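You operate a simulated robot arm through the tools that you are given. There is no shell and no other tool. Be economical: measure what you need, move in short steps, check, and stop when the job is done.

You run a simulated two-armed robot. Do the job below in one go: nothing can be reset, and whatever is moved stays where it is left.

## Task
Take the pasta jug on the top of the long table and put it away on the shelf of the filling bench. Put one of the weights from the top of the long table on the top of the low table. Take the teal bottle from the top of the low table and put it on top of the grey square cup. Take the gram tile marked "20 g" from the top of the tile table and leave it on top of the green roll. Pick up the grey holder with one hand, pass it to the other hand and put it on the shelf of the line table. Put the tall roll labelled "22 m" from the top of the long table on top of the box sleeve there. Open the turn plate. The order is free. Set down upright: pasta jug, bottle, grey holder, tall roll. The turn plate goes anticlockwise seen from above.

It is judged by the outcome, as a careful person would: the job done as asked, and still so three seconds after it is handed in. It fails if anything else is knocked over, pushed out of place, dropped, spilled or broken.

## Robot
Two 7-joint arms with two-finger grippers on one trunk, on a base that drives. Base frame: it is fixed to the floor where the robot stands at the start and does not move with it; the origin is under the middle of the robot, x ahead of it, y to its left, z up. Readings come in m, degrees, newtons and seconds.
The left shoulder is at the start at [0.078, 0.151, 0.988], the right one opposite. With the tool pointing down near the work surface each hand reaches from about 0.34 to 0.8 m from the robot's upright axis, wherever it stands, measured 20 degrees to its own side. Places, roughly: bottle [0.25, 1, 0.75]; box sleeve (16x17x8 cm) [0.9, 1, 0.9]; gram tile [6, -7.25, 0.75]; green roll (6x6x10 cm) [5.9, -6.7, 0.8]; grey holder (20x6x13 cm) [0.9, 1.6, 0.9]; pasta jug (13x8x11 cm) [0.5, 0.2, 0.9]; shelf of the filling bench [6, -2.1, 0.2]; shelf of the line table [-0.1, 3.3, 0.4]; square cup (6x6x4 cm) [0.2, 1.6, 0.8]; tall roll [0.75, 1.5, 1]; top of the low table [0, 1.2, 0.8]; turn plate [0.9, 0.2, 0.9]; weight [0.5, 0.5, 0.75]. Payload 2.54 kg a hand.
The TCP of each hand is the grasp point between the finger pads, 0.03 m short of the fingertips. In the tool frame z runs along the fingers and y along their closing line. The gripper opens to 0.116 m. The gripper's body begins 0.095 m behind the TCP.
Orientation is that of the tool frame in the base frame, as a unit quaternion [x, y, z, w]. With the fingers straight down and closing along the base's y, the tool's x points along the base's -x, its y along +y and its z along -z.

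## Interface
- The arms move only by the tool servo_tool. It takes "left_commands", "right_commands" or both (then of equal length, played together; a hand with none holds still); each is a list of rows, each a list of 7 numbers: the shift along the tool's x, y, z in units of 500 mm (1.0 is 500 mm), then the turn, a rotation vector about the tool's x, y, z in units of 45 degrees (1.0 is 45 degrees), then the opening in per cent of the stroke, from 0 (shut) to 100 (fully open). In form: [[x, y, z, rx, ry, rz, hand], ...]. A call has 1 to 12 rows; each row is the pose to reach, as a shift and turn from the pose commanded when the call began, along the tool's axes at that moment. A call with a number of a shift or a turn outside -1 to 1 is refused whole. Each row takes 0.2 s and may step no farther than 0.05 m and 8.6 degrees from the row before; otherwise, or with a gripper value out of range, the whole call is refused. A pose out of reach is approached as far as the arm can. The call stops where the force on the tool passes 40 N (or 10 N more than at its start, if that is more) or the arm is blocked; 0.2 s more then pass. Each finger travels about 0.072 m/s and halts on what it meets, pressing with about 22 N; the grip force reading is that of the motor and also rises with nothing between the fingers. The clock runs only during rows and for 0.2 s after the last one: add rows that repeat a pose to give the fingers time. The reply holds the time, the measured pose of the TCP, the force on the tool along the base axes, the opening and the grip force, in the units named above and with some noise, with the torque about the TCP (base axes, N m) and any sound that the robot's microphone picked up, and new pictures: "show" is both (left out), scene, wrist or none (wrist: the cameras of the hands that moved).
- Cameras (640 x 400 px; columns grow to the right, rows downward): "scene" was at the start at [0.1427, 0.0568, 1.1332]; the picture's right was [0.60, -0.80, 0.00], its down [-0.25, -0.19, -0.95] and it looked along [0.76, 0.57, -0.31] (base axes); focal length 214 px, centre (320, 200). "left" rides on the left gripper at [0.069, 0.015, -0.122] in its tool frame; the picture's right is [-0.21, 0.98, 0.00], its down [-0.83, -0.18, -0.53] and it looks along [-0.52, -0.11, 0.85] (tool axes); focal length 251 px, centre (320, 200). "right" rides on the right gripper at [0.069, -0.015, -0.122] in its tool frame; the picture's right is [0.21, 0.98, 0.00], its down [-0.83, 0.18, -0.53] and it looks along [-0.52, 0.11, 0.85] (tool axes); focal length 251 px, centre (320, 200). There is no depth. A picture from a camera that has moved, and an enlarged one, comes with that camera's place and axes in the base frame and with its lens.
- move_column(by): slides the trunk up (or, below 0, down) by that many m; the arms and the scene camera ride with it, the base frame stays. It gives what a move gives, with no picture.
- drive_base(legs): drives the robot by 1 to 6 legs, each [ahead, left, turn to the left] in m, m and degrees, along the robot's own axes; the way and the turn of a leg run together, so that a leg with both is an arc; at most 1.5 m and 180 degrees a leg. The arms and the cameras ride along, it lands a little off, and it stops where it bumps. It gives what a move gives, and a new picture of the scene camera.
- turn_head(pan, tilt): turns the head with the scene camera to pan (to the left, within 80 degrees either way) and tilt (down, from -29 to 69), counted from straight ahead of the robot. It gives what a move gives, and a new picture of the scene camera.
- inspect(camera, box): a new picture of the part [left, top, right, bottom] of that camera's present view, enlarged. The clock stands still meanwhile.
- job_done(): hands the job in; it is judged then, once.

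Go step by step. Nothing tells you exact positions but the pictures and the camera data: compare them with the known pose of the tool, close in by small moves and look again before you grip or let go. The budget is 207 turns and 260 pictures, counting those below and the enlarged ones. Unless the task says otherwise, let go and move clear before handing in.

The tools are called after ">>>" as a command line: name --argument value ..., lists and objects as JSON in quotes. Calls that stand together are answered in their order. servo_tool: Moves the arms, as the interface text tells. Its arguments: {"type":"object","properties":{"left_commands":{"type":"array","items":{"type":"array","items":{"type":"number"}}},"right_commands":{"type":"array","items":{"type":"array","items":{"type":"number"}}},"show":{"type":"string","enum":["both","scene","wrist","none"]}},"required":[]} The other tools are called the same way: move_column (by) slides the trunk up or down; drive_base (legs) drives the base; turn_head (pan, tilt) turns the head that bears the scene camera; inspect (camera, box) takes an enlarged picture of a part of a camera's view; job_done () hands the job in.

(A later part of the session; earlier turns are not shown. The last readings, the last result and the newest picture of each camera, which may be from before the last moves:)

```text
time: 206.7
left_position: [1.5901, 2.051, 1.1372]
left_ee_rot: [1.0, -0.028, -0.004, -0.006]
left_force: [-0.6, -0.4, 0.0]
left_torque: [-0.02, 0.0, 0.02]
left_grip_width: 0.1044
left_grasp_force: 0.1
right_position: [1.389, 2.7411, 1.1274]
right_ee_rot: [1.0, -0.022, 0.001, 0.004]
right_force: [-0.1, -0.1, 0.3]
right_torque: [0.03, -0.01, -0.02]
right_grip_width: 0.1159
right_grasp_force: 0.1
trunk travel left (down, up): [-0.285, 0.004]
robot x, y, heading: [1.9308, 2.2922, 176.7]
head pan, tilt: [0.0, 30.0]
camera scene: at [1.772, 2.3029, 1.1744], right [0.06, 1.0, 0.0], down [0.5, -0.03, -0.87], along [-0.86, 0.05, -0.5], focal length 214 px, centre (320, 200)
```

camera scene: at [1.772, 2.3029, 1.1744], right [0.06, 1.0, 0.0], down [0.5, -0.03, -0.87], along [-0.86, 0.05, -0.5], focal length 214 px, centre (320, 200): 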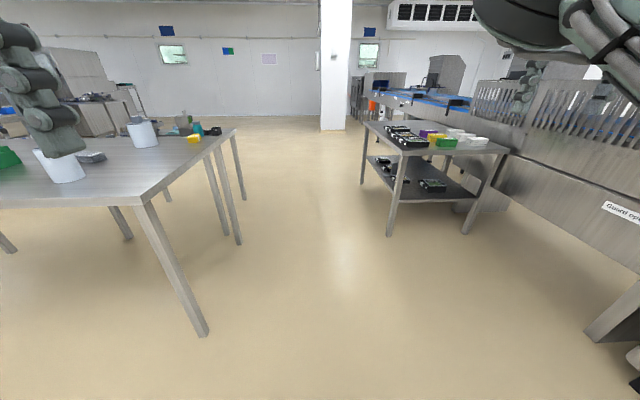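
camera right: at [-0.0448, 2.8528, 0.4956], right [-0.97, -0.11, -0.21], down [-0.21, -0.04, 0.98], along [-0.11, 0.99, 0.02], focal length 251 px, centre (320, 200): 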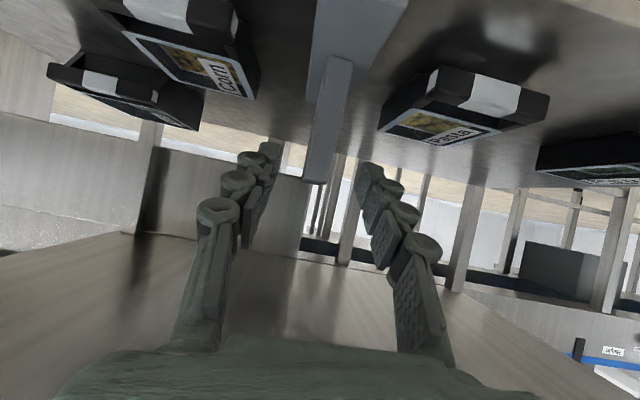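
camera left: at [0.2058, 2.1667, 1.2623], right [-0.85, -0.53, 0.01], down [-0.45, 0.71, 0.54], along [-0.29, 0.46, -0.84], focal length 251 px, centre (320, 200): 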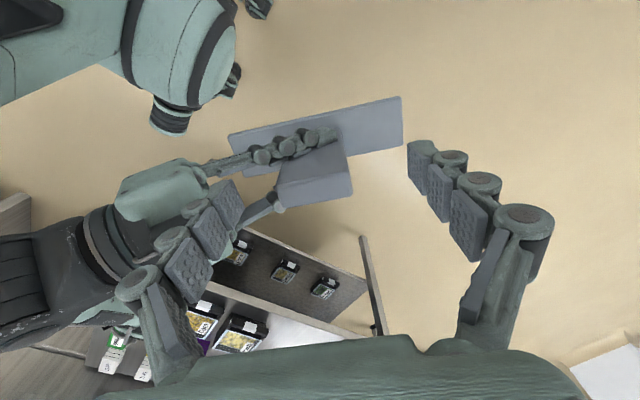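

>>> drive_base --legs '[[0, 0, 3.3], [0, 1.05, 0]]'

>>> turn_head --pan 0 --tilt 30

```text
time: 217.5
left_position: [1.6158, 0.9802, 1.1363]
left_ee_rot: [1.0, 0.007, -0.004, -0.005]
left_force: [0.5, 0.6, 0.2]
left_torque: [0.01, -0.01, -0.02]
left_grip_width: 0.1041
left_grasp_force: 0.0
right_position: [1.3668, 1.6537, 1.1273]
right_ee_rot: [1.0, 0.011, 0.0, 0.003]
right_force: [0.2, -0.8, -0.1]
right_torque: [-0.02, 0.02, 0.01]
right_grip_width: 0.1159
right_grasp_force: 0.0
trunk travel left (down, up): [-0.285, 0.004]
robot x, y, heading: [1.9371, 1.2469, -179.3]
head pan, tilt: [0.0, 30.0]
camera scene: at [1.7792, 1.2432, 1.1744], right [-0.01, 1.0, 0.0], down [0.5, 0.01, -0.87], along [-0.87, -0.01, -0.5], focal length 214 px, centre (320, 200)
```

scene: 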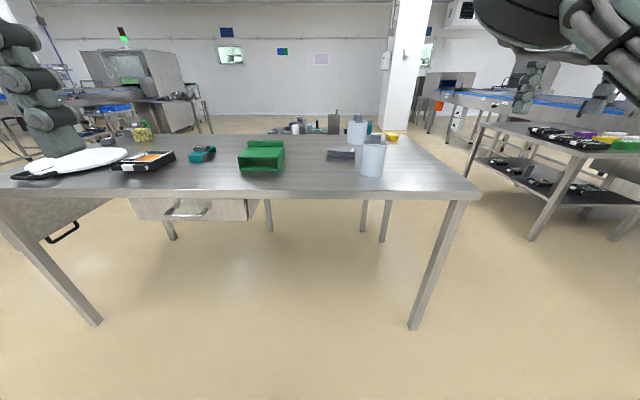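

```text
time: 218.1
left_position: [1.615, 0.9797, 1.1366]
left_ee_rot: [1.0, 0.008, -0.004, -0.006]
left_force: [0.9, -0.3, -0.4]
left_torque: [-0.03, 0.0, 0.01]
left_grip_width: 0.1044
left_grasp_force: 0.0
right_position: [1.3686, 1.6535, 1.1275]
right_ee_rot: [1.0, 0.012, 0.0, 0.004]
right_force: [-0.3, -0.2, -0.6]
right_torque: [0.0, 0.0, 0.0]
right_grip_width: 0.116
right_grasp_force: 0.0
trunk travel left (down, up): [-0.285, 0.004]
robot x, y, heading: [1.938, 1.2459, -179.2]
head pan, tilt: [0.0, 30.0]
camera scene: at [1.7792, 1.2433, 1.1744], right [-0.01, 1.0, 0.0], down [0.5, 0.01, -0.87], along [-0.87, -0.01, -0.5], focal length 214 px, centre (320, 200)
```

scene: 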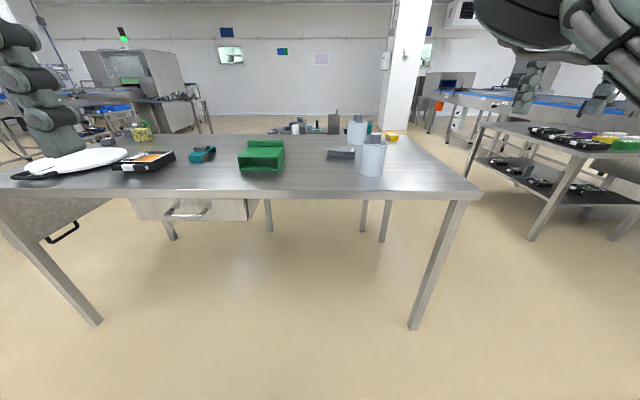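

>>> inspect --camera "scene" --box '[220, 110, 400, 200]'

>>> inspect --camera "scene" --box '[0, 110, 220, 250]'

```text
3.56 times, centred on (310, 155) of scene
camera zoom: at [1.7792, 1.2433, 1.1744], right [-0.01, 1.0, 0.0], down [0.5, 0.01, -0.87], along [-0.87, -0.01, -0.5], focal length 763 px, centre (356, 360)
```

zoom: 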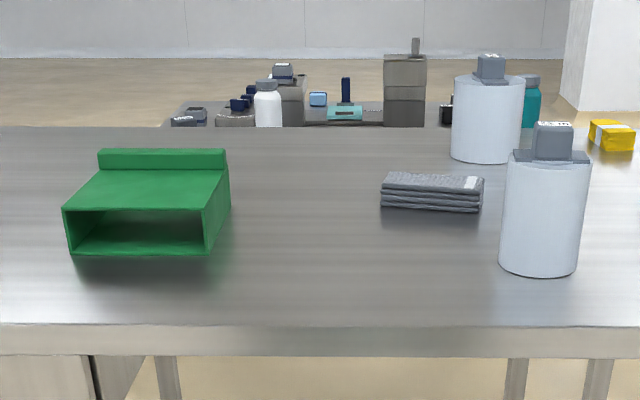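

```text
2.86 times, centred on (110, 180) of scene
camera zoom: at [1.7792, 1.2433, 1.1744], right [-0.01, 1.0, 0.0], down [0.5, 0.01, -0.87], along [-0.87, -0.01, -0.5], focal length 613 px, centre (920, 257)
```

zoom: 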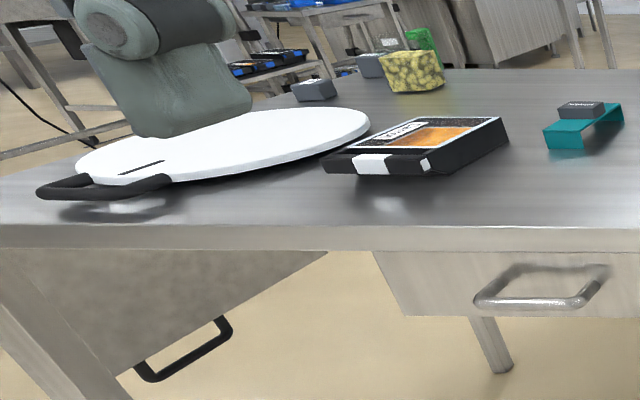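

Roll "22 m" candidate at ≈(0.99, 1.43); sleeve x 0.80–0.97, y 0.91–1.07, flat top z≈0.90 with a ledge at the back. I drive closer.

>>> drive_base --legs '[[0.37, 0.0, 0]]'

>>> inspect --camera "scene" --box '[330, 120, 450, 220]'

```text
time: 220.4
left_position: [1.2508, 0.9772, 1.1356]
left_ee_rot: [1.0, 0.006, -0.005, -0.005]
left_force: [-0.6, -0.1, -0.7]
left_torque: [-0.02, 0.0, 0.02]
left_grip_width: 0.1045
left_grasp_force: 0.1
right_position: [1.0036, 1.6502, 1.1269]
right_ee_rot: [1.0, 0.011, -0.001, 0.004]
right_force: [-0.5, -1.1, -0.6]
right_torque: [0.02, -0.03, 0.01]
right_grip_width: 0.1161
right_grasp_force: 0.0
trunk travel left (down, up): [-0.285, 0.004]
robot x, y, heading: [1.5731, 1.2394, -179.4]
head pan, tilt: [0.0, 30.0]
camera scene: at [1.4147, 1.2393, 1.1743], right [-0.01, 1.0, 0.0], down [0.5, 0.01, -0.87], along [-0.87, -0.01, -0.5], focal length 214 px, centre (320, 200)
```

scene: 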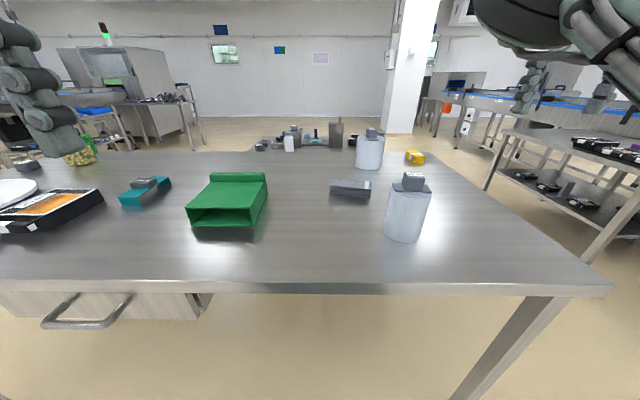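

```text
4.00 times, centred on (390, 170) of scene
camera zoom: at [1.4147, 1.2393, 1.1743], right [-0.01, 1.0, 0.0], down [0.5, 0.01, -0.87], along [-0.87, -0.01, -0.5], focal length 858 px, centre (40, 320)
```

zoom: 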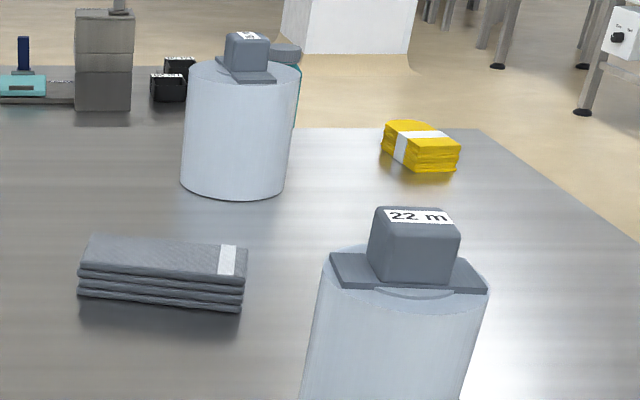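

Confirmed: this is the "22 m" roll. I bring the right hand above it.

>>> servo_tool --right_commands '[[0, 0.09, 0, 0, 0, 0, 100], [0, 0.18, 0, 0, 0, 0, 100], [0, 0.27, 0, 0, 0, 0, 100], [0, 0.36, 0, 0, 0, 0, 100], [0, 0.44, 0, 0, 0, 0, 100]]' --show "wrist"

```text
time: 221.6
left_position: [1.2532, 0.9776, 1.1381]
left_ee_rot: [1.0, 0.006, -0.007, -0.005]
left_force: [0.9, -0.2, 1.1]
left_torque: [-0.01, 0.05, -0.04]
left_grip_width: 0.1047
left_grasp_force: 0.0
right_position: [1.0096, 1.4347, 1.1242]
right_ee_rot: [1.0, 0.008, 0.004, 0.006]
right_force: [0.6, -0.1, -0.8]
right_torque: [0.0, 0.05, 0.01]
right_grip_width: 0.116
right_grasp_force: 0.0
trunk travel left (down, up): [-0.285, 0.004]
robot x, y, heading: [1.5753, 1.2388, -179.4]
head pan, tilt: [0.0, 30.0]
camera right: at [1.0771, 1.454, 1.247], right [0.23, -0.97, 0.01], down [-0.83, -0.19, 0.53], along [-0.51, -0.13, -0.85], focal length 251 px, centre (320, 200)
```

right: 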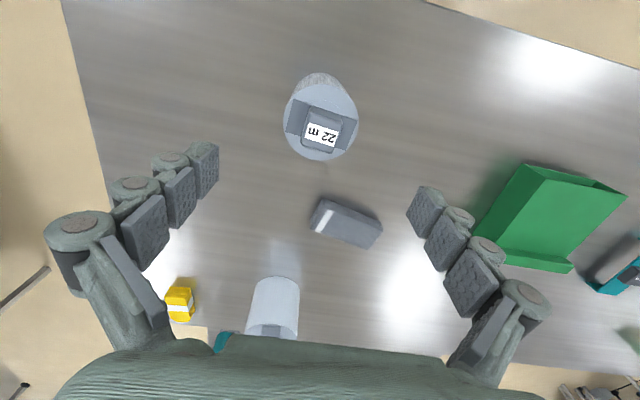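

>>> servo_tool --right_commands '[[-0.014, 0, 0.09, 0, 0, 0, 100], [-0.014, 0, 0.18, 0, 0, 0, 100]]' --show "wrist"

>>> inspect --camera "scene" --box '[350, 120, 470, 250]'

```text
time: 222.2
left_position: [1.2492, 0.9767, 1.136]
left_ee_rot: [1.0, 0.006, -0.004, -0.004]
left_force: [-0.7, 0.2, 0.7]
left_torque: [-0.03, -0.03, 0.01]
left_grip_width: 0.1049
left_grasp_force: 0.1
right_position: [0.9851, 1.4506, 1.0459]
right_ee_rot: [1.0, 0.01, 0.0, 0.003]
right_force: [-0.2, -0.3, 0.0]
right_torque: [-0.01, 0.0, 0.04]
right_grip_width: 0.1157
right_grasp_force: 0.1
right hand out of reach, approached as far as the arm can: row 1, 2
trunk travel left (down, up): [-0.285, 0.004]
robot x, y, heading: [1.5719, 1.2416, -179.2]
head pan, tilt: [0.0, 30.0]
camera right: at [1.0535, 1.4685, 1.1677], right [0.24, -0.97, 0.01], down [-0.82, -0.2, 0.54], along [-0.52, -0.13, -0.84], focal length 251 px, centre (320, 200)
```

right: 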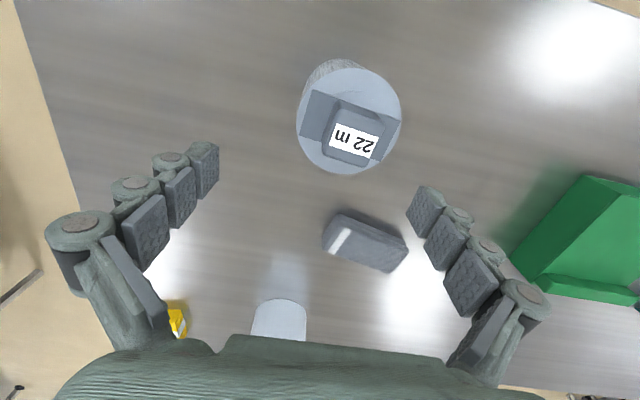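

```text
3.08 times, centred on (410, 185) of scene
camera zoom: at [1.414, 1.244, 1.177], right [0.04, 1.0, 0.0], down [0.47, -0.02, -0.88], along [-0.88, 0.03, -0.47], focal length 660 px, centre (43, 246)
```

zoom: 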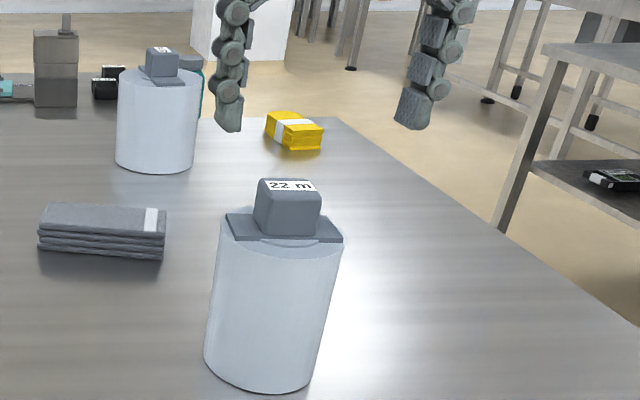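

The right arm is cramped near the head there. I rise a little, shift the base 0.13 m left (south), and bring the hand back over the roll.

>>> servo_tool --right_commands '[[0, 0, -0.08, 0, 0, 0, 100], [0, -0.08, -0.1, 0, 0, 0, 100], [0, -0.17, -0.1, 0, 0, 0, 100]]' --show "none"

>>> drive_base --legs '[[0, 0.13, 0]]'

>>> turn_head --pan -15 --tilt 30

```text
time: 223.0
left_position: [1.2496, 0.9772, 1.1364]
left_ee_rot: [1.0, 0.006, -0.004, -0.004]
left_force: [0.5, -0.1, -0.2]
left_torque: [0.0, 0.02, -0.02]
left_grip_width: 0.1045
left_grasp_force: 0.0
right_position: [0.981, 1.5343, 1.0936]
right_ee_rot: [1.0, 0.012, 0.0, 0.003]
right_force: [0.5, -0.2, -0.3]
right_torque: [-0.03, 0.03, 0.02]
right_grip_width: 0.1158
right_grasp_force: 0.0
trunk travel left (down, up): [-0.285, 0.004]
robot x, y, heading: [1.5725, 1.2455, -179.4]
head pan, tilt: [0.0, 30.0]
```

```text
time: 224.9
left_position: [1.25, 0.8462, 1.1368]
left_ee_rot: [1.0, 0.005, -0.003, -0.005]
left_force: [0.5, 0.0, -0.4]
left_torque: [0.01, 0.0, -0.01]
left_grip_width: 0.1045
left_grasp_force: 0.0
right_position: [0.985, 1.4052, 1.0949]
right_ee_rot: [1.0, 0.009, -0.001, 0.004]
right_force: [-0.4, -0.5, 0.6]
right_torque: [-0.01, 0.04, -0.01]
right_grip_width: 0.1163
right_grasp_force: 0.1
trunk travel left (down, up): [-0.285, 0.004]
robot x, y, heading: [1.5747, 1.1069, -179.5]
head pan, tilt: [0.0, 30.0]
camera scene: at [1.4163, 1.1088, 1.1743], right [-0.01, 1.0, 0.0], down [0.5, 0.0, -0.87], along [-0.87, -0.01, -0.5], focal length 214 px, centre (320, 200)
```

scene: 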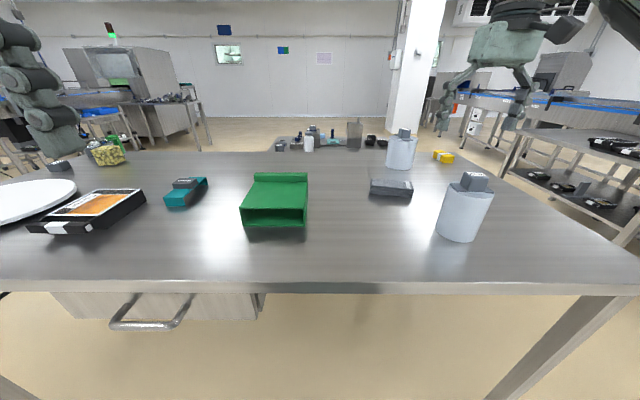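

```text
time: 225.7
left_position: [1.2514, 0.8477, 1.1365]
left_ee_rot: [1.0, 0.004, -0.005, -0.004]
left_force: [1.0, -0.7, -0.6]
left_torque: [-0.01, -0.01, -0.03]
left_grip_width: 0.1045
left_grasp_force: 0.1
right_position: [0.9839, 1.4057, 1.0949]
right_ee_rot: [1.0, 0.008, -0.001, 0.003]
right_force: [0.9, 0.3, 0.3]
right_torque: [0.03, 0.0, 0.04]
right_grip_width: 0.1161
right_grasp_force: 0.0
trunk travel left (down, up): [-0.285, 0.004]
robot x, y, heading: [1.5753, 1.1105, -179.4]
head pan, tilt: [-15.0, 30.0]
camera scene: at [1.4192, 1.1324, 1.1743], right [0.25, 0.97, 0.0], down [0.48, -0.13, -0.87], along [-0.84, 0.22, -0.5], focal length 214 px, centre (320, 200)
```

scene: 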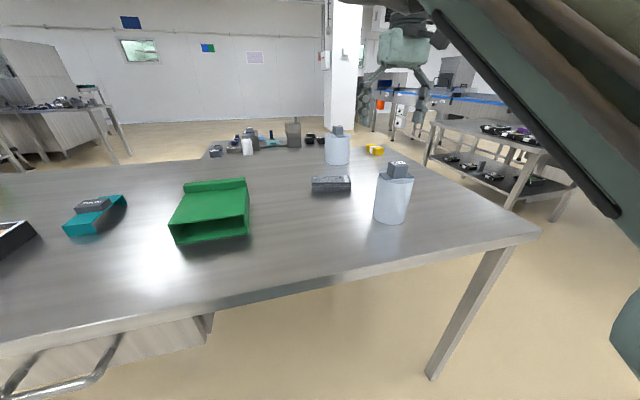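

>>> servo_tool --right_commands '[[0.02, -0.026, 0, 0, 0, 0, 100], [0.04, -0.052, 0, 0, 0, 0, 100], [0.04, -0.052, 0.06, 0, 0, 0, 100], [0.04, -0.052, 0.11, 0, 0, 0, 100]]' --show "wrist"

>>> inspect --camera "scene" --box '[340, 80, 460, 230]'

```text
time: 226.7
left_position: [1.2505, 0.8467, 1.1369]
left_ee_rot: [1.0, 0.004, -0.004, -0.004]
left_force: [-0.1, 0.0, 0.0]
left_torque: [-0.04, -0.01, 0.06]
left_grip_width: 0.1043
left_grasp_force: 0.0
right_position: [1.0052, 1.4328, 1.0394]
right_ee_rot: [1.0, 0.009, 0.0, 0.002]
right_force: [1.2, 0.4, 0.0]
right_torque: [0.03, -0.01, -0.03]
right_grip_width: 0.1159
right_grasp_force: 0.1
trunk travel left (down, up): [-0.285, 0.004]
robot x, y, heading: [1.5732, 1.1072, -179.5]
head pan, tilt: [-15.0, 30.0]
camera right: at [1.074, 1.4509, 1.1618], right [0.23, -0.97, 0.01], down [-0.82, -0.19, 0.54], along [-0.52, -0.13, -0.84], focal length 251 px, centre (320, 200)
```

right: 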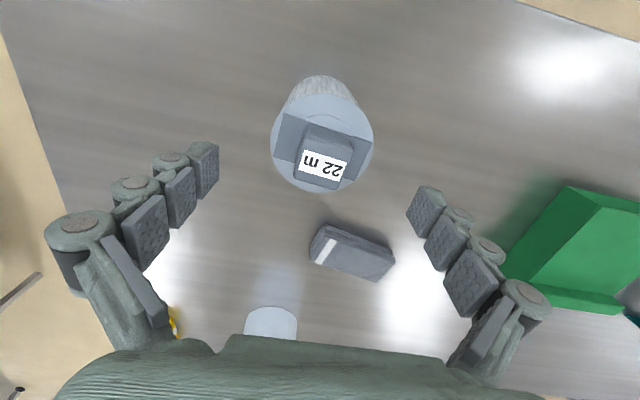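

```text
2.67 times, centred on (400, 155) of scene
camera zoom: at [1.4192, 1.1325, 1.1744], right [0.25, 0.97, 0.0], down [0.48, -0.13, -0.87], along [-0.84, 0.22, -0.5], focal length 572 px, centre (107, 320)
```

zoom: 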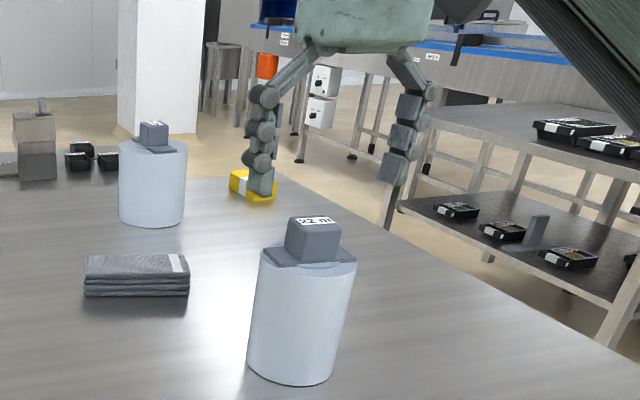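

Well centred over the knob. I descend 4 cm and grip the knob.

>>> servo_tool --right_commands '[[0, 0, 0.04, 0, 0, 0, 100], [0, 0, 0.08, 0, 0, 0, 100], [0, 0, 0.08, 0, 0, 0, 70], [0, 0, 0.08, 0, 0, 0, 45], [0, 0, 0.08, 0, 0, 0, 25], [0, 0, 0.08, 0, 0, 0, 20], [0, 0, 0.08, 0, 0, 0, 20], [0, 0, 0.08, 0, 0, 0, 20]]' --show "wrist"

>>> inspect --camera "scene" --box '[340, 80, 460, 230]'

```text
time: 228.5
left_position: [1.2503, 0.8471, 1.1359]
left_ee_rot: [1.0, 0.005, -0.005, -0.005]
left_force: [-0.2, -0.3, -0.9]
left_torque: [0.01, 0.0, 0.03]
left_grip_width: 0.1045
left_grasp_force: 0.0
right_position: [1.0047, 1.4306, 0.999]
right_ee_rot: [1.0, 0.009, 0.0, 0.004]
right_force: [-0.5, -1.2, 1.0]
right_torque: [0.17, 0.03, -0.04]
right_grip_width: 0.0355
right_grasp_force: 21.8
trunk travel left (down, up): [-0.285, 0.004]
robot x, y, heading: [1.5734, 1.1097, -179.5]
head pan, tilt: [-15.0, 30.0]
camera right: at [1.0736, 1.4498, 1.1211], right [0.23, -0.97, 0.01], down [-0.82, -0.19, 0.54], along [-0.52, -0.13, -0.84], focal length 251 px, centre (320, 200)
```

right: 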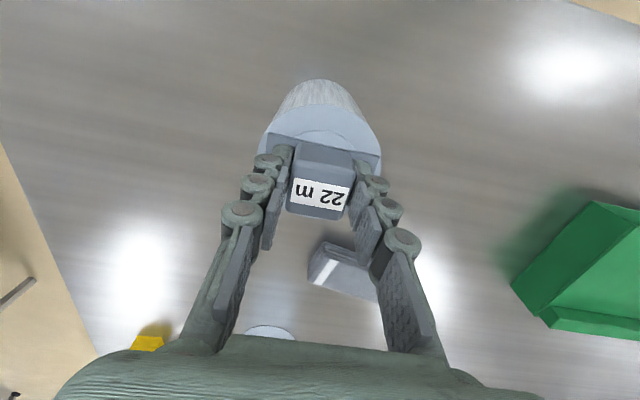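

```text
2.67 times, centred on (400, 155) of scene
camera zoom: at [1.4194, 1.1324, 1.1744], right [0.25, 0.97, 0.0], down [0.48, -0.13, -0.87], along [-0.84, 0.22, -0.5], focal length 572 px, centre (107, 320)
```

zoom: 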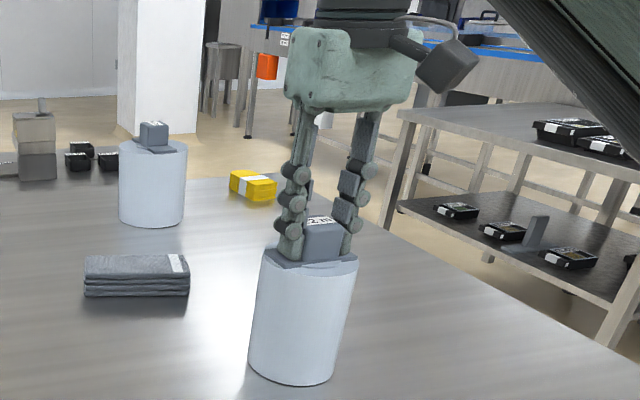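

The knob is gripped (0.0355 m). I lift the roll 10 cm.

>>> servo_tool --right_commands '[[0, 0, -0.05, 0, 0, 0, 20], [0, 0, -0.1, 0, 0, 0, 20], [0, 0, -0.15, 0, 0, 0, 20], [0, 0, -0.2, 0, 0, 0, 20], [0, 0, -0.2, 0, 0, 0, 20]]' --show "wrist"

>>> inspect --camera "scene" --box '[340, 60, 460, 230]'

```text
time: 229.7
left_position: [1.2496, 0.8478, 1.1357]
left_ee_rot: [1.0, 0.004, -0.004, -0.005]
left_force: [-0.3, -0.5, -0.1]
left_torque: [-0.01, -0.01, -0.01]
left_grip_width: 0.1044
left_grasp_force: 0.1
right_position: [1.0051, 1.4305, 1.0973]
right_ee_rot: [1.0, 0.008, 0.001, 0.004]
right_force: [-0.2, 0.8, -2.6]
right_torque: [0.01, -0.02, -0.01]
right_grip_width: 0.0355
right_grasp_force: 22.1
trunk travel left (down, up): [-0.285, 0.004]
robot x, y, heading: [1.5759, 1.1102, -179.7]
head pan, tilt: [-15.0, 30.0]
camera right: at [1.0735, 1.4487, 1.219], right [0.23, -0.97, 0.01], down [-0.82, -0.19, 0.53], along [-0.52, -0.13, -0.84], focal length 251 px, centre (320, 200)
```

right: 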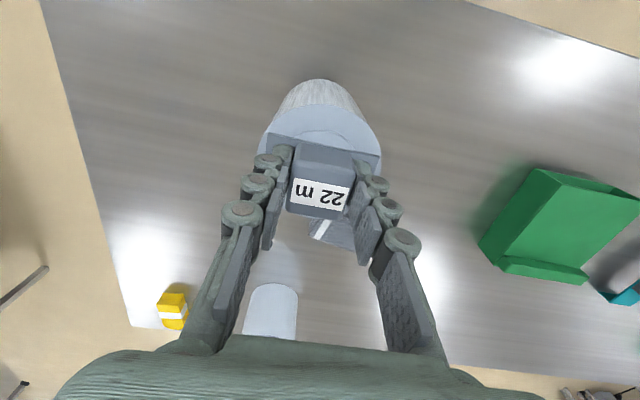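

```text
2.35 times, centred on (400, 145) of scene
camera zoom: at [1.419, 1.1327, 1.1743], right [0.25, 0.97, 0.0], down [0.48, -0.13, -0.87], along [-0.84, 0.22, -0.5], focal length 505 px, centre (132, 329)
```

zoom: 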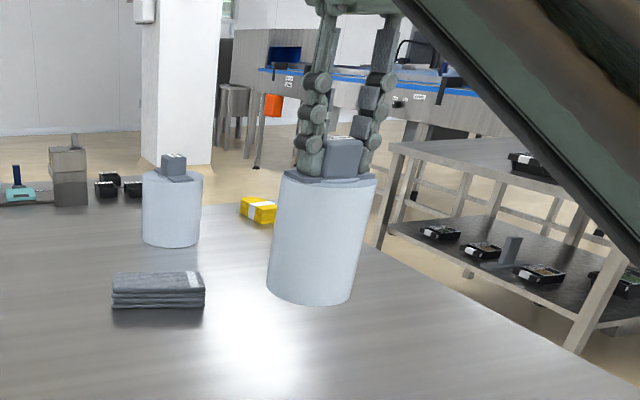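

>>> drive_base --legs '[[0, 0.435, 0]]'

>>> turn_head --pan -15 --tilt 35

```text
time: 234.4
left_position: [1.2599, 0.406, 1.1356]
left_ee_rot: [1.0, 0.011, -0.004, -0.004]
left_force: [0.0, 0.0, -0.3]
left_torque: [0.03, 0.01, -0.05]
left_grip_width: 0.1045
left_grasp_force: 0.1
right_position: [1.0069, 0.987, 1.0962]
right_ee_rot: [1.0, 0.015, 0.0, 0.004]
right_force: [0.7, -0.6, -2.9]
right_torque: [0.0, 0.01, 0.0]
right_grip_width: 0.0353
right_grasp_force: 22.1
trunk travel left (down, up): [-0.285, 0.004]
robot x, y, heading: [1.5792, 0.6735, -179.0]
head pan, tilt: [-15.0, 30.0]
camera scene: at [1.4246, 0.6936, 1.1743], right [0.24, 0.97, 0.0], down [0.49, -0.12, -0.87], along [-0.84, 0.21, -0.5], focal length 214 px, centre (320, 200)
```

scene: 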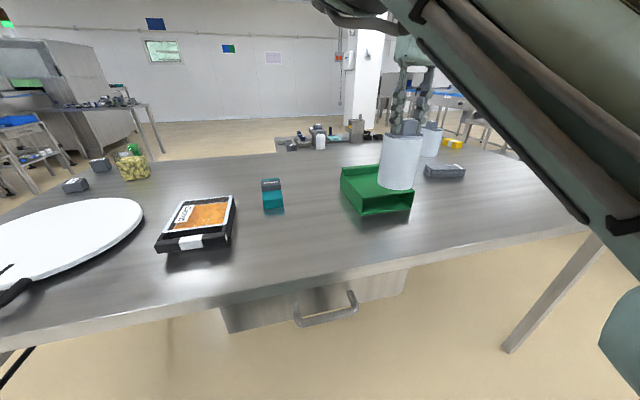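

```text
time: 235.1
left_position: [1.2606, 0.4059, 1.1375]
left_ee_rot: [1.0, 0.01, -0.004, -0.004]
left_force: [0.4, 0.6, 0.0]
left_torque: [-0.02, 0.02, 0.03]
left_grip_width: 0.1045
left_grasp_force: 0.1
right_position: [1.0073, 0.9863, 1.0961]
right_ee_rot: [1.0, 0.014, 0.0, 0.003]
right_force: [-0.5, 0.4, -2.8]
right_torque: [0.02, -0.05, 0.03]
right_grip_width: 0.0355
right_grasp_force: 22.1
trunk travel left (down, up): [-0.285, 0.004]
robot x, y, heading: [1.5808, 0.6738, -178.6]
head pan, tilt: [-15.0, 35.0]
camera scene: at [1.4269, 0.6932, 1.1665], right [0.24, 0.97, 0.0], down [0.56, -0.14, -0.82], along [-0.8, 0.2, -0.57], focal length 214 px, centre (320, 200)
```

scene: 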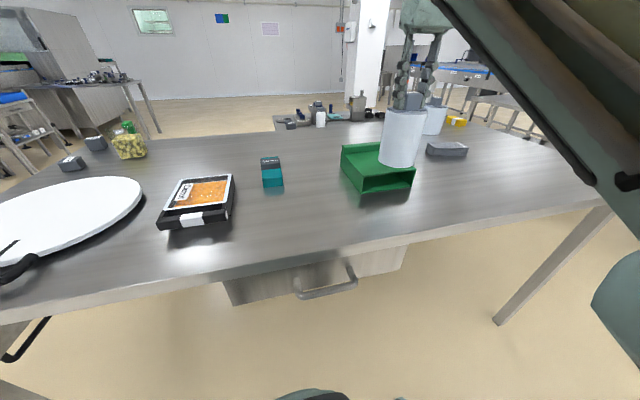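

>>> servo_tool --right_commands '[[-0.05, 0, 0, 0, 0, 0, 20], [-0.1, 0, 0, 0, 0, 0, 20], [-0.15, 0, 0, 0, 0, 0, 20], [-0.19, 0, 0, 0, 0, 0, 20], [-0.19, 0, 0, 0, 0, 0, 20]]' --show "wrist"

>>> inspect --camera "scene" --box '[310, 80, 460, 220]'

```text
time: 236.3
left_position: [1.2599, 0.4057, 1.1361]
left_ee_rot: [1.0, 0.011, -0.004, -0.005]
left_force: [-0.4, 0.4, -0.9]
left_torque: [0.02, 0.02, 0.01]
left_grip_width: 0.1045
left_grasp_force: 0.1
right_position: [0.9134, 0.9838, 1.0969]
right_ee_rot: [1.0, 0.015, 0.001, 0.003]
right_force: [-0.1, 0.2, -2.7]
right_torque: [0.05, 0.0, -0.01]
right_grip_width: 0.0354
right_grasp_force: 21.8
trunk travel left (down, up): [-0.285, 0.004]
robot x, y, heading: [1.5813, 0.6743, -178.9]
head pan, tilt: [-15.0, 35.0]
camera right: at [0.9813, 1.0037, 1.2195], right [0.24, -0.97, 0.01], down [-0.82, -0.2, 0.53], along [-0.52, -0.14, -0.85], focal length 251 px, centre (320, 200)
```

right: 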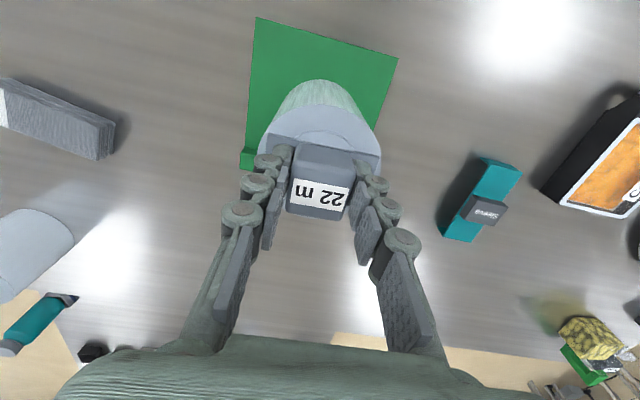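

```text
2.86 times, centred on (385, 150) of scene
camera zoom: at [1.427, 0.693, 1.1665], right [0.24, 0.97, 0.0], down [0.56, -0.14, -0.82], along [-0.8, 0.2, -0.57], focal length 613 px, centre (134, 343)
```

zoom: 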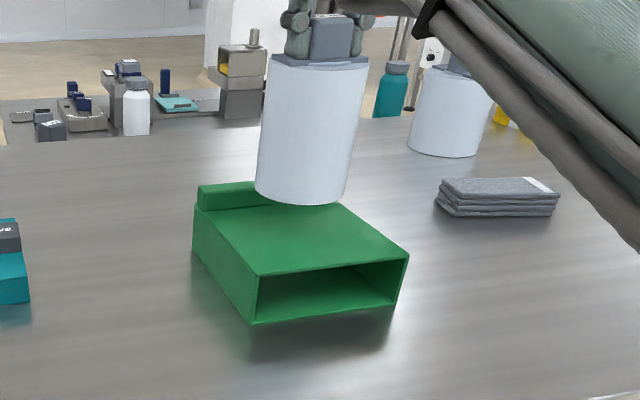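

Sleeve's flat top: x 0.84–0.985, y 0.913–1.07, so centre ≈(0.915, 0.99). I lower the roll there.

>>> servo_tool --right_commands '[[0.012, -0.012, 0.02, 0, 0, 0, 20], [0.012, -0.012, 0.045, 0, 0, 0, 20], [0.012, -0.012, 0.065, 0, 0, 0, 20]]' --show "none"

>>> inspect --camera "scene" --box '[310, 80, 460, 220]'

```text
time: 237.1
left_position: [1.2597, 0.4058, 1.1361]
left_ee_rot: [1.0, 0.01, -0.006, -0.004]
left_force: [-1.3, 0.1, -0.6]
left_torque: [0.01, 0.02, -0.01]
left_grip_width: 0.1045
left_grasp_force: 0.0
right_position: [0.9181, 0.9901, 1.0644]
right_ee_rot: [1.0, 0.015, 0.001, 0.003]
right_force: [0.8, -0.4, -2.1]
right_torque: [0.01, 0.03, 0.0]
right_grip_width: 0.0356
right_grasp_force: 22.0
trunk travel left (down, up): [-0.285, 0.004]
robot x, y, heading: [1.5772, 0.6722, -178.8]
head pan, tilt: [-15.0, 35.0]
```

```text
2.86 times, centred on (385, 150) of scene
camera zoom: at [1.4268, 0.6931, 1.1665], right [0.24, 0.97, 0.0], down [0.56, -0.14, -0.82], along [-0.8, 0.2, -0.57], focal length 613 px, centre (134, 343)
```

zoom: 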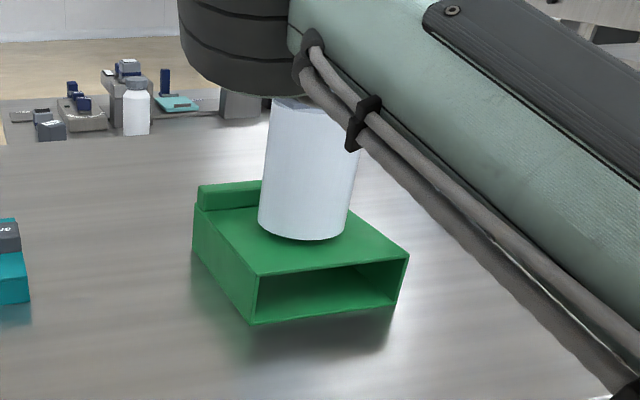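

>>> servo_tool --right_commands '[[0, 0, 0.008, 0, 0, 0, 20], [0, 0, 0.016, 0, 0, 0, 20], [0, 0, 0.022, 0, 0, 0, 20]]' --show "none"

>>> inspect --camera "scene" --box '[310, 80, 460, 220]'

```text
time: 237.9
left_position: [1.2585, 0.4064, 1.1365]
left_ee_rot: [1.0, 0.01, -0.006, -0.005]
left_force: [0.2, -0.5, 0.1]
left_torque: [0.01, -0.02, 0.01]
left_grip_width: 0.1043
left_grasp_force: 0.1
right_position: [0.9183, 0.9894, 1.0536]
right_ee_rot: [1.0, 0.014, 0.0, 0.003]
right_force: [-0.8, 1.1, 4.6]
right_torque: [0.12, -0.35, 0.01]
right_grip_width: 0.0352
right_grasp_force: 21.7
trunk travel left (down, up): [-0.285, 0.004]
robot x, y, heading: [1.5807, 0.6694, -178.8]
head pan, tilt: [-15.0, 35.0]
```

```text
2.86 times, centred on (385, 150) of scene
camera zoom: at [1.4275, 0.6929, 1.1668], right [0.24, 0.97, 0.0], down [0.56, -0.14, -0.82], along [-0.8, 0.2, -0.57], focal length 613 px, centre (134, 343)
```

zoom: 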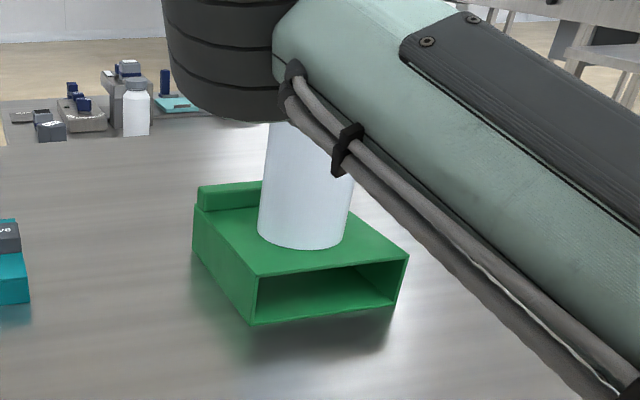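

The roll has touched down on the sleeve. I open and rise straight up.

>>> servo_tool --right_commands '[[0, 0, 0.002, 0, 0, 0, 28], [0, 0, 0.002, 0, 0, 0, 38], [0, 0, 0.002, 0, 0, 0, 50], [0, 0, 0.002, 0, 0, 0, 65], [0, 0, 0.002, 0, 0, 0, 65], [0, 0, -0.04, 0, 0, 0, 65], [0, 0, -0.09, 0, 0, 0, 65], [0, 0, -0.14, 0, 0, 0, 65]]' --show "wrist"

>>> inspect --camera "scene" --box '[310, 80, 460, 220]'

```text
time: 239.7
left_position: [1.26, 0.407, 1.1366]
left_ee_rot: [1.0, 0.011, -0.005, -0.005]
left_force: [-0.1, 0.3, 0.1]
left_torque: [-0.02, 0.01, 0.02]
left_grip_width: 0.1045
left_grasp_force: 0.1
right_position: [0.9196, 0.9915, 1.1244]
right_ee_rot: [1.0, 0.015, 0.0, 0.004]
right_force: [0.8, -0.4, 0.1]
right_torque: [0.01, 0.01, -0.02]
right_grip_width: 0.0754
right_grasp_force: 0.0
trunk travel left (down, up): [-0.285, 0.004]
robot x, y, heading: [1.5801, 0.6754, -179.0]
head pan, tilt: [-15.0, 35.0]
camera right: at [0.9884, 1.0097, 1.2467], right [0.24, -0.97, 0.01], down [-0.82, -0.2, 0.54], along [-0.52, -0.14, -0.84], focal length 251 px, centre (320, 200)
```

right: 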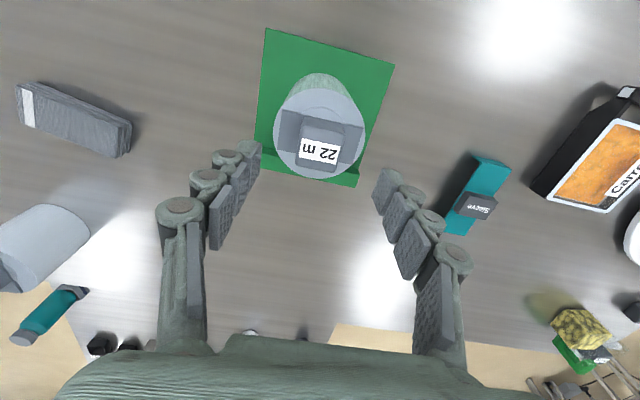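

```text
2.86 times, centred on (385, 150) of scene
camera zoom: at [1.4276, 0.6931, 1.1666], right [0.24, 0.97, 0.0], down [0.56, -0.14, -0.82], along [-0.8, 0.2, -0.57], focal length 613 px, centre (134, 343)
```

zoom: 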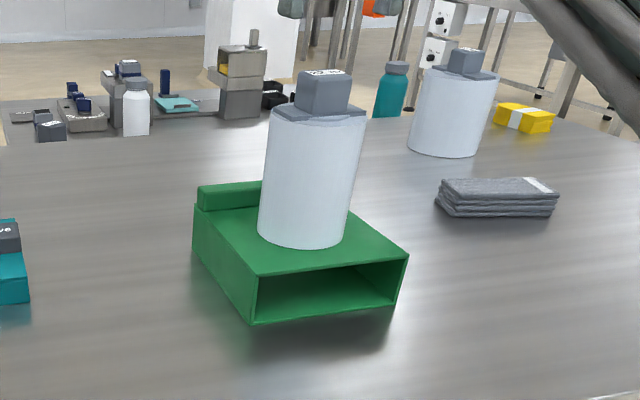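

The roll stands on the sleeve. Next is the turn plate: I pull the right hand back and look at the plate.

>>> servo_tool --right_commands '[[0, 0, -0.04, 0, 0, 0, 65], [0.09, 0, -0.04, 0, 0, 0, 65], [0.18, 0, -0.04, 0, 0, 0, 65], [0.27, -0.03, -0.04, 0, 0, 0, 65], [0.36, -0.06, -0.04, 0, 0, 0, 65], [0.4, -0.1, -0.04, 0, 0, 0, 65]]' --show "none"

>>> turn_head --pan 45 --tilt 40

```text
time: 241.1
left_position: [1.2596, 0.4062, 1.1365]
left_ee_rot: [1.0, 0.009, -0.004, -0.004]
left_force: [0.2, 0.0, -0.5]
left_torque: [0.0, 0.02, 0.0]
left_grip_width: 0.1042
left_grasp_force: 0.1
right_position: [1.1148, 1.0455, 1.1435]
right_ee_rot: [1.0, 0.015, 0.001, 0.003]
right_force: [-0.4, -0.1, 0.0]
right_torque: [0.0, 0.01, 0.0]
right_grip_width: 0.0756
right_grasp_force: 0.1
right hand out of reach, approached as far as the arm can: row 5
trunk travel left (down, up): [-0.285, 0.004]
robot x, y, heading: [1.5799, 0.6723, -179.1]
head pan, tilt: [-15.0, 35.0]
```

```text
time: 242.4
left_position: [1.2605, 0.4057, 1.1366]
left_ee_rot: [1.0, 0.011, -0.004, -0.004]
left_force: [0.9, -0.5, -0.6]
left_torque: [0.0, 0.0, 0.02]
left_grip_width: 0.1042
left_grasp_force: 0.2
right_position: [1.1154, 1.0458, 1.1424]
right_ee_rot: [1.0, 0.015, 0.0, 0.004]
right_force: [0.3, -0.2, 0.0]
right_torque: [0.01, -0.01, 0.02]
right_grip_width: 0.0755
right_grasp_force: 0.1
trunk travel left (down, up): [-0.285, 0.004]
robot x, y, heading: [1.5818, 0.6719, -179.0]
head pan, tilt: [45.0, 40.0]
camera scene: at [1.4536, 0.6107, 1.159], right [-0.72, 0.69, 0.0], down [0.45, 0.46, -0.77], along [-0.53, -0.55, -0.64], focal length 214 px, centre (320, 200)
```

scene: 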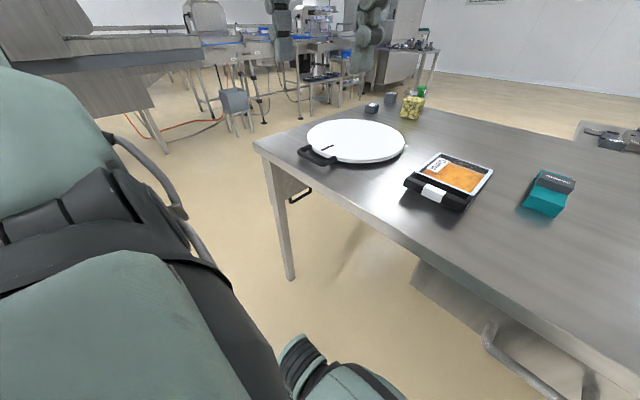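

>>> inspect --camera "scene" --box '[250, 90, 500, 230]'

>>> inspect --camera "left" --box '[0, 0, 640, 400]'

```text
2.56 times, centred on (375, 160) of scene
camera zoom: at [1.4536, 0.6107, 1.159], right [-0.72, 0.69, 0.0], down [0.45, 0.46, -0.77], along [-0.53, -0.55, -0.64], focal length 549 px, centre (179, 302)
```

zoom: 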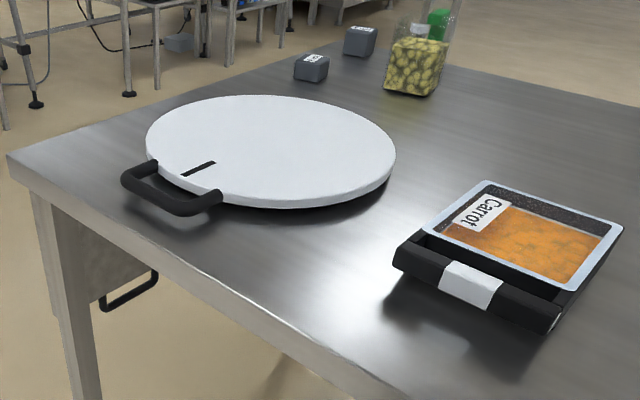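

```text
1.00 times, centred on (320, 200) of left (not enlarged: the box is as wide or as high as the picture)
camera zoom: at [1.3308, 0.391, 1.2574], right [-0.19, -0.98, -0.01], down [-0.82, 0.16, 0.54], along [-0.53, 0.11, -0.84], focal length 251 px, centre (320, 200)
```

zoom: 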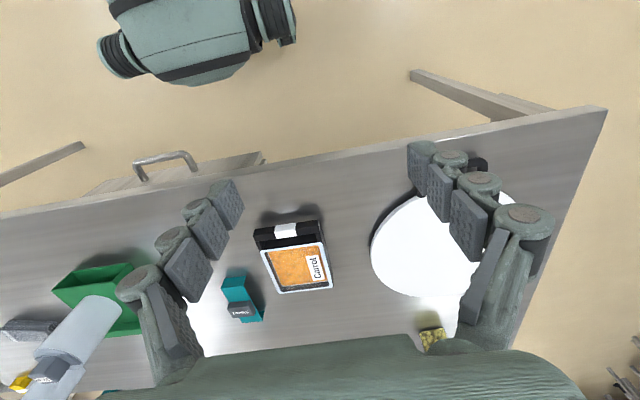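

The plate is centred at ≈(0.955, 0.25), radius ≈0.13, and its black handle is on the east side at ≈(1.10, 0.23). Anticlockwise means pushing the handle toward +y. I shift left to get the plate in reach of the left hand.

>>> drive_base --legs '[[0, 0.22, -0.8]]'

>>> servo_tool --left_commands '[[-0.05, 0.03, 0, 0, 0, 0, 60], [-0.12, 0.06, 0, 0, 0, 0, 30], [-0.18, 0.06, 0, 0, 0, 0, 0], [-0.24, 0.06, 0, 0, 0, 0, 0], [-0.3, 0.06, 0.05, 0, 0, 0, 0]]' --show "wrist"

>>> turn_head --pan 25 --tilt 45

```text
time: 245.2
left_position: [1.2577, 0.1882, 1.1368]
left_ee_rot: [1.0, 0.001, -0.004, -0.006]
left_force: [0.1, 0.0, 0.7]
left_torque: [0.0, -0.03, 0.0]
left_grip_width: 0.1044
left_grasp_force: 0.1
right_position: [1.1249, 0.8315, 1.1434]
right_ee_rot: [1.0, 0.006, 0.0, 0.003]
right_force: [0.0, 0.1, 0.3]
right_torque: [0.03, 0.02, 0.02]
right_grip_width: 0.0753
right_grasp_force: 0.1
trunk travel left (down, up): [-0.285, 0.004]
robot x, y, heading: [1.5799, 0.4508, -180.1]
head pan, tilt: [45.0, 40.0]
camera scene: at [1.455, 0.3894, 1.159], right [-0.71, 0.71, 0.0], down [0.45, 0.46, -0.77], along [-0.54, -0.54, -0.64], focal length 214 px, centre (320, 200)
```

scene: 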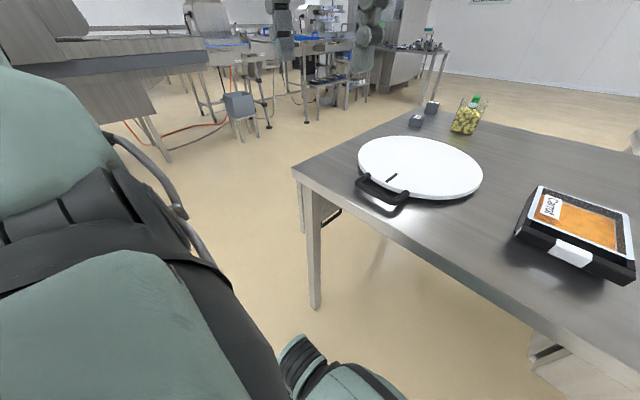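

```text
time: 246.4
left_position: [1.1072, 0.157, 1.1123]
left_ee_rot: [1.0, 0.001, -0.005, -0.004]
left_force: [-0.9, 0.0, -0.7]
left_torque: [-0.03, -0.02, -0.03]
left_grip_width: 0.0
left_grasp_force: 22.1
right_position: [1.1227, 0.8302, 1.1427]
right_ee_rot: [1.0, 0.007, 0.001, 0.004]
right_force: [-0.6, -0.3, -1.0]
right_torque: [-0.02, -0.05, 0.01]
right_grip_width: 0.0754
right_grasp_force: 0.0
trunk travel left (down, up): [-0.285, 0.004]
robot x, y, heading: [1.5827, 0.4515, -179.7]
head pan, tilt: [45.0, 40.0]
camera left: at [1.1773, 0.141, 1.2339], right [-0.21, -0.98, -0.01], down [-0.82, 0.17, 0.54], along [-0.53, 0.12, -0.84], focal length 251 px, centre (320, 200)
```

left: 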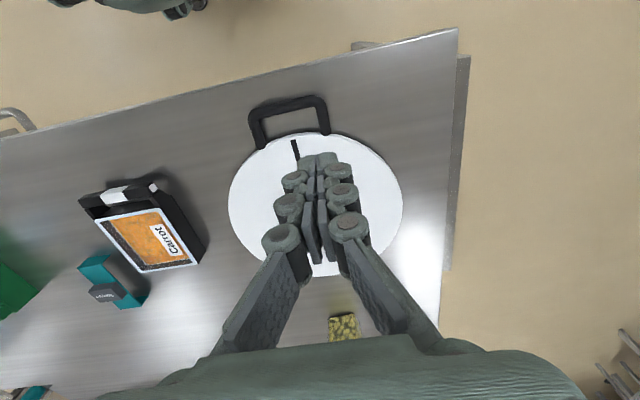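

```text
time: 247.2
left_position: [1.1079, 0.1566, 1.1146]
left_ee_rot: [1.0, 0.001, -0.005, -0.005]
left_force: [-0.3, 0.2, -0.2]
left_torque: [-0.02, 0.03, -0.02]
left_grip_width: 0.0002
left_grasp_force: 22.0
right_position: [1.1248, 0.8301, 1.1432]
right_ee_rot: [1.0, 0.006, 0.0, 0.004]
right_force: [0.3, -0.1, 0.5]
right_torque: [-0.02, 0.01, 0.03]
right_grip_width: 0.0755
right_grasp_force: 0.2
trunk travel left (down, up): [-0.285, 0.004]
robot x, y, heading: [1.5871, 0.4496, -179.9]
head pan, tilt: [25.0, 45.0]
camera scene: at [1.4413, 0.4153, 1.1517], right [-0.43, 0.91, 0.0], down [0.64, 0.3, -0.71], along [-0.64, -0.3, -0.71], focal length 214 px, centre (320, 200)
```

scene: 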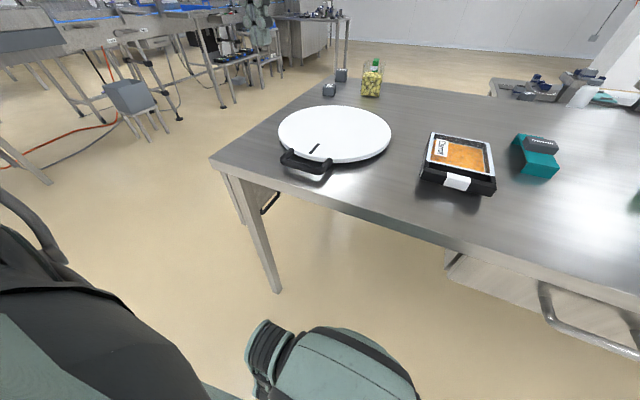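

The wrist view gives the plate centre ≈(0.928, 0.215), radius ≈0.147; handle arms at y≈0.153 and 0.264, reaching to x≈1.11. I lower closed fingers just south of the handle, outside the plate's rim.

>>> servo_tool --left_commands '[[-0.042, 0.045, 0.04, 0, 0, 0, 0], [-0.084, 0.093, 0.1, 0, 0, 0, 0], [-0.084, 0.093, 0.19, 0, 0, 0, 0], [-0.084, 0.093, 0.28, 0, 0, 0, 0], [-0.084, 0.093, 0.35, 0, 0, 0, 0]]' --show "wrist"

>>> inspect --camera "scene" --box '[240, 60, 440, 200]'

```text
time: 248.4
left_position: [1.0641, 0.1111, 0.9369]
left_ee_rot: [1.0, 0.002, -0.004, -0.004]
left_force: [0.1, 0.4, 0.0]
left_torque: [0.02, 0.02, 0.0]
left_grip_width: 0.0
left_grasp_force: 22.2
right_position: [1.1241, 0.8306, 1.1438]
right_ee_rot: [1.0, 0.006, 0.0, 0.004]
right_force: [0.2, 0.6, 0.3]
right_torque: [-0.02, 0.01, 0.01]
right_grip_width: 0.0754
right_grasp_force: 0.0
trunk travel left (down, up): [-0.285, 0.004]
robot x, y, heading: [1.5823, 0.4482, -180.2]
head pan, tilt: [25.0, 45.0]
camera left: at [1.1352, 0.0945, 1.0586], right [-0.21, -0.98, -0.01], down [-0.82, 0.17, 0.54], along [-0.53, 0.12, -0.84], focal length 251 px, centre (320, 200)
```

left: 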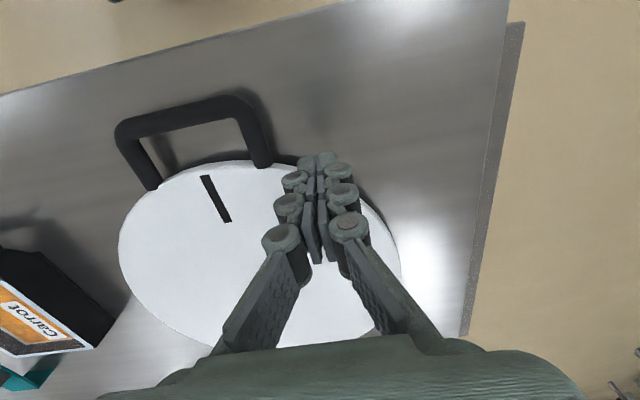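

```text
2.86 times, centred on (340, 130) of scene
camera zoom: at [1.4412, 0.4152, 1.1517], right [-0.42, 0.91, 0.0], down [0.64, 0.3, -0.71], along [-0.64, -0.3, -0.71], focal length 613 px, centre (263, 400)
```

zoom: 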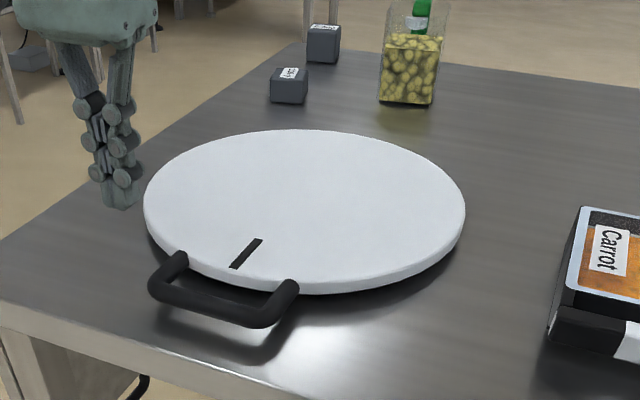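

>>> servo_tool --left_commands '[[0.016, 0, 0.02, 0, 0, 0, 0], [0.016, 0, 0.06, 0, 0, 0, 0], [0.016, 0, 0.098, 0, 0, 0, 0]]' --show "none"

>>> inspect --camera "scene" --box '[240, 60, 440, 200]'

```text
time: 249.2
left_position: [1.0712, 0.1135, 0.8891]
left_ee_rot: [1.0, 0.002, -0.004, -0.005]
left_force: [-0.7, 0.2, -0.2]
left_torque: [-0.01, 0.01, 0.02]
left_grip_width: 0.0
left_grasp_force: 21.8
right_position: [1.1239, 0.8308, 1.1428]
right_ee_rot: [1.0, 0.006, 0.0, 0.003]
right_force: [0.1, -0.3, -0.1]
right_torque: [0.0, 0.03, 0.04]
right_grip_width: 0.0754
right_grasp_force: 0.2
trunk travel left (down, up): [-0.285, 0.004]
robot x, y, heading: [1.5838, 0.4505, -179.8]
head pan, tilt: [25.0, 45.0]
```

```text
2.86 times, centred on (340, 130) of scene
camera zoom: at [1.4412, 0.4153, 1.1517], right [-0.42, 0.91, 0.0], down [0.64, 0.3, -0.71], along [-0.64, -0.3, -0.71], focal length 613 px, centre (263, 400)
```

zoom: 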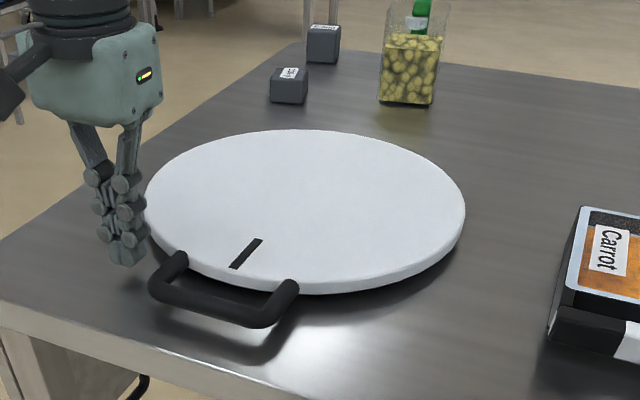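

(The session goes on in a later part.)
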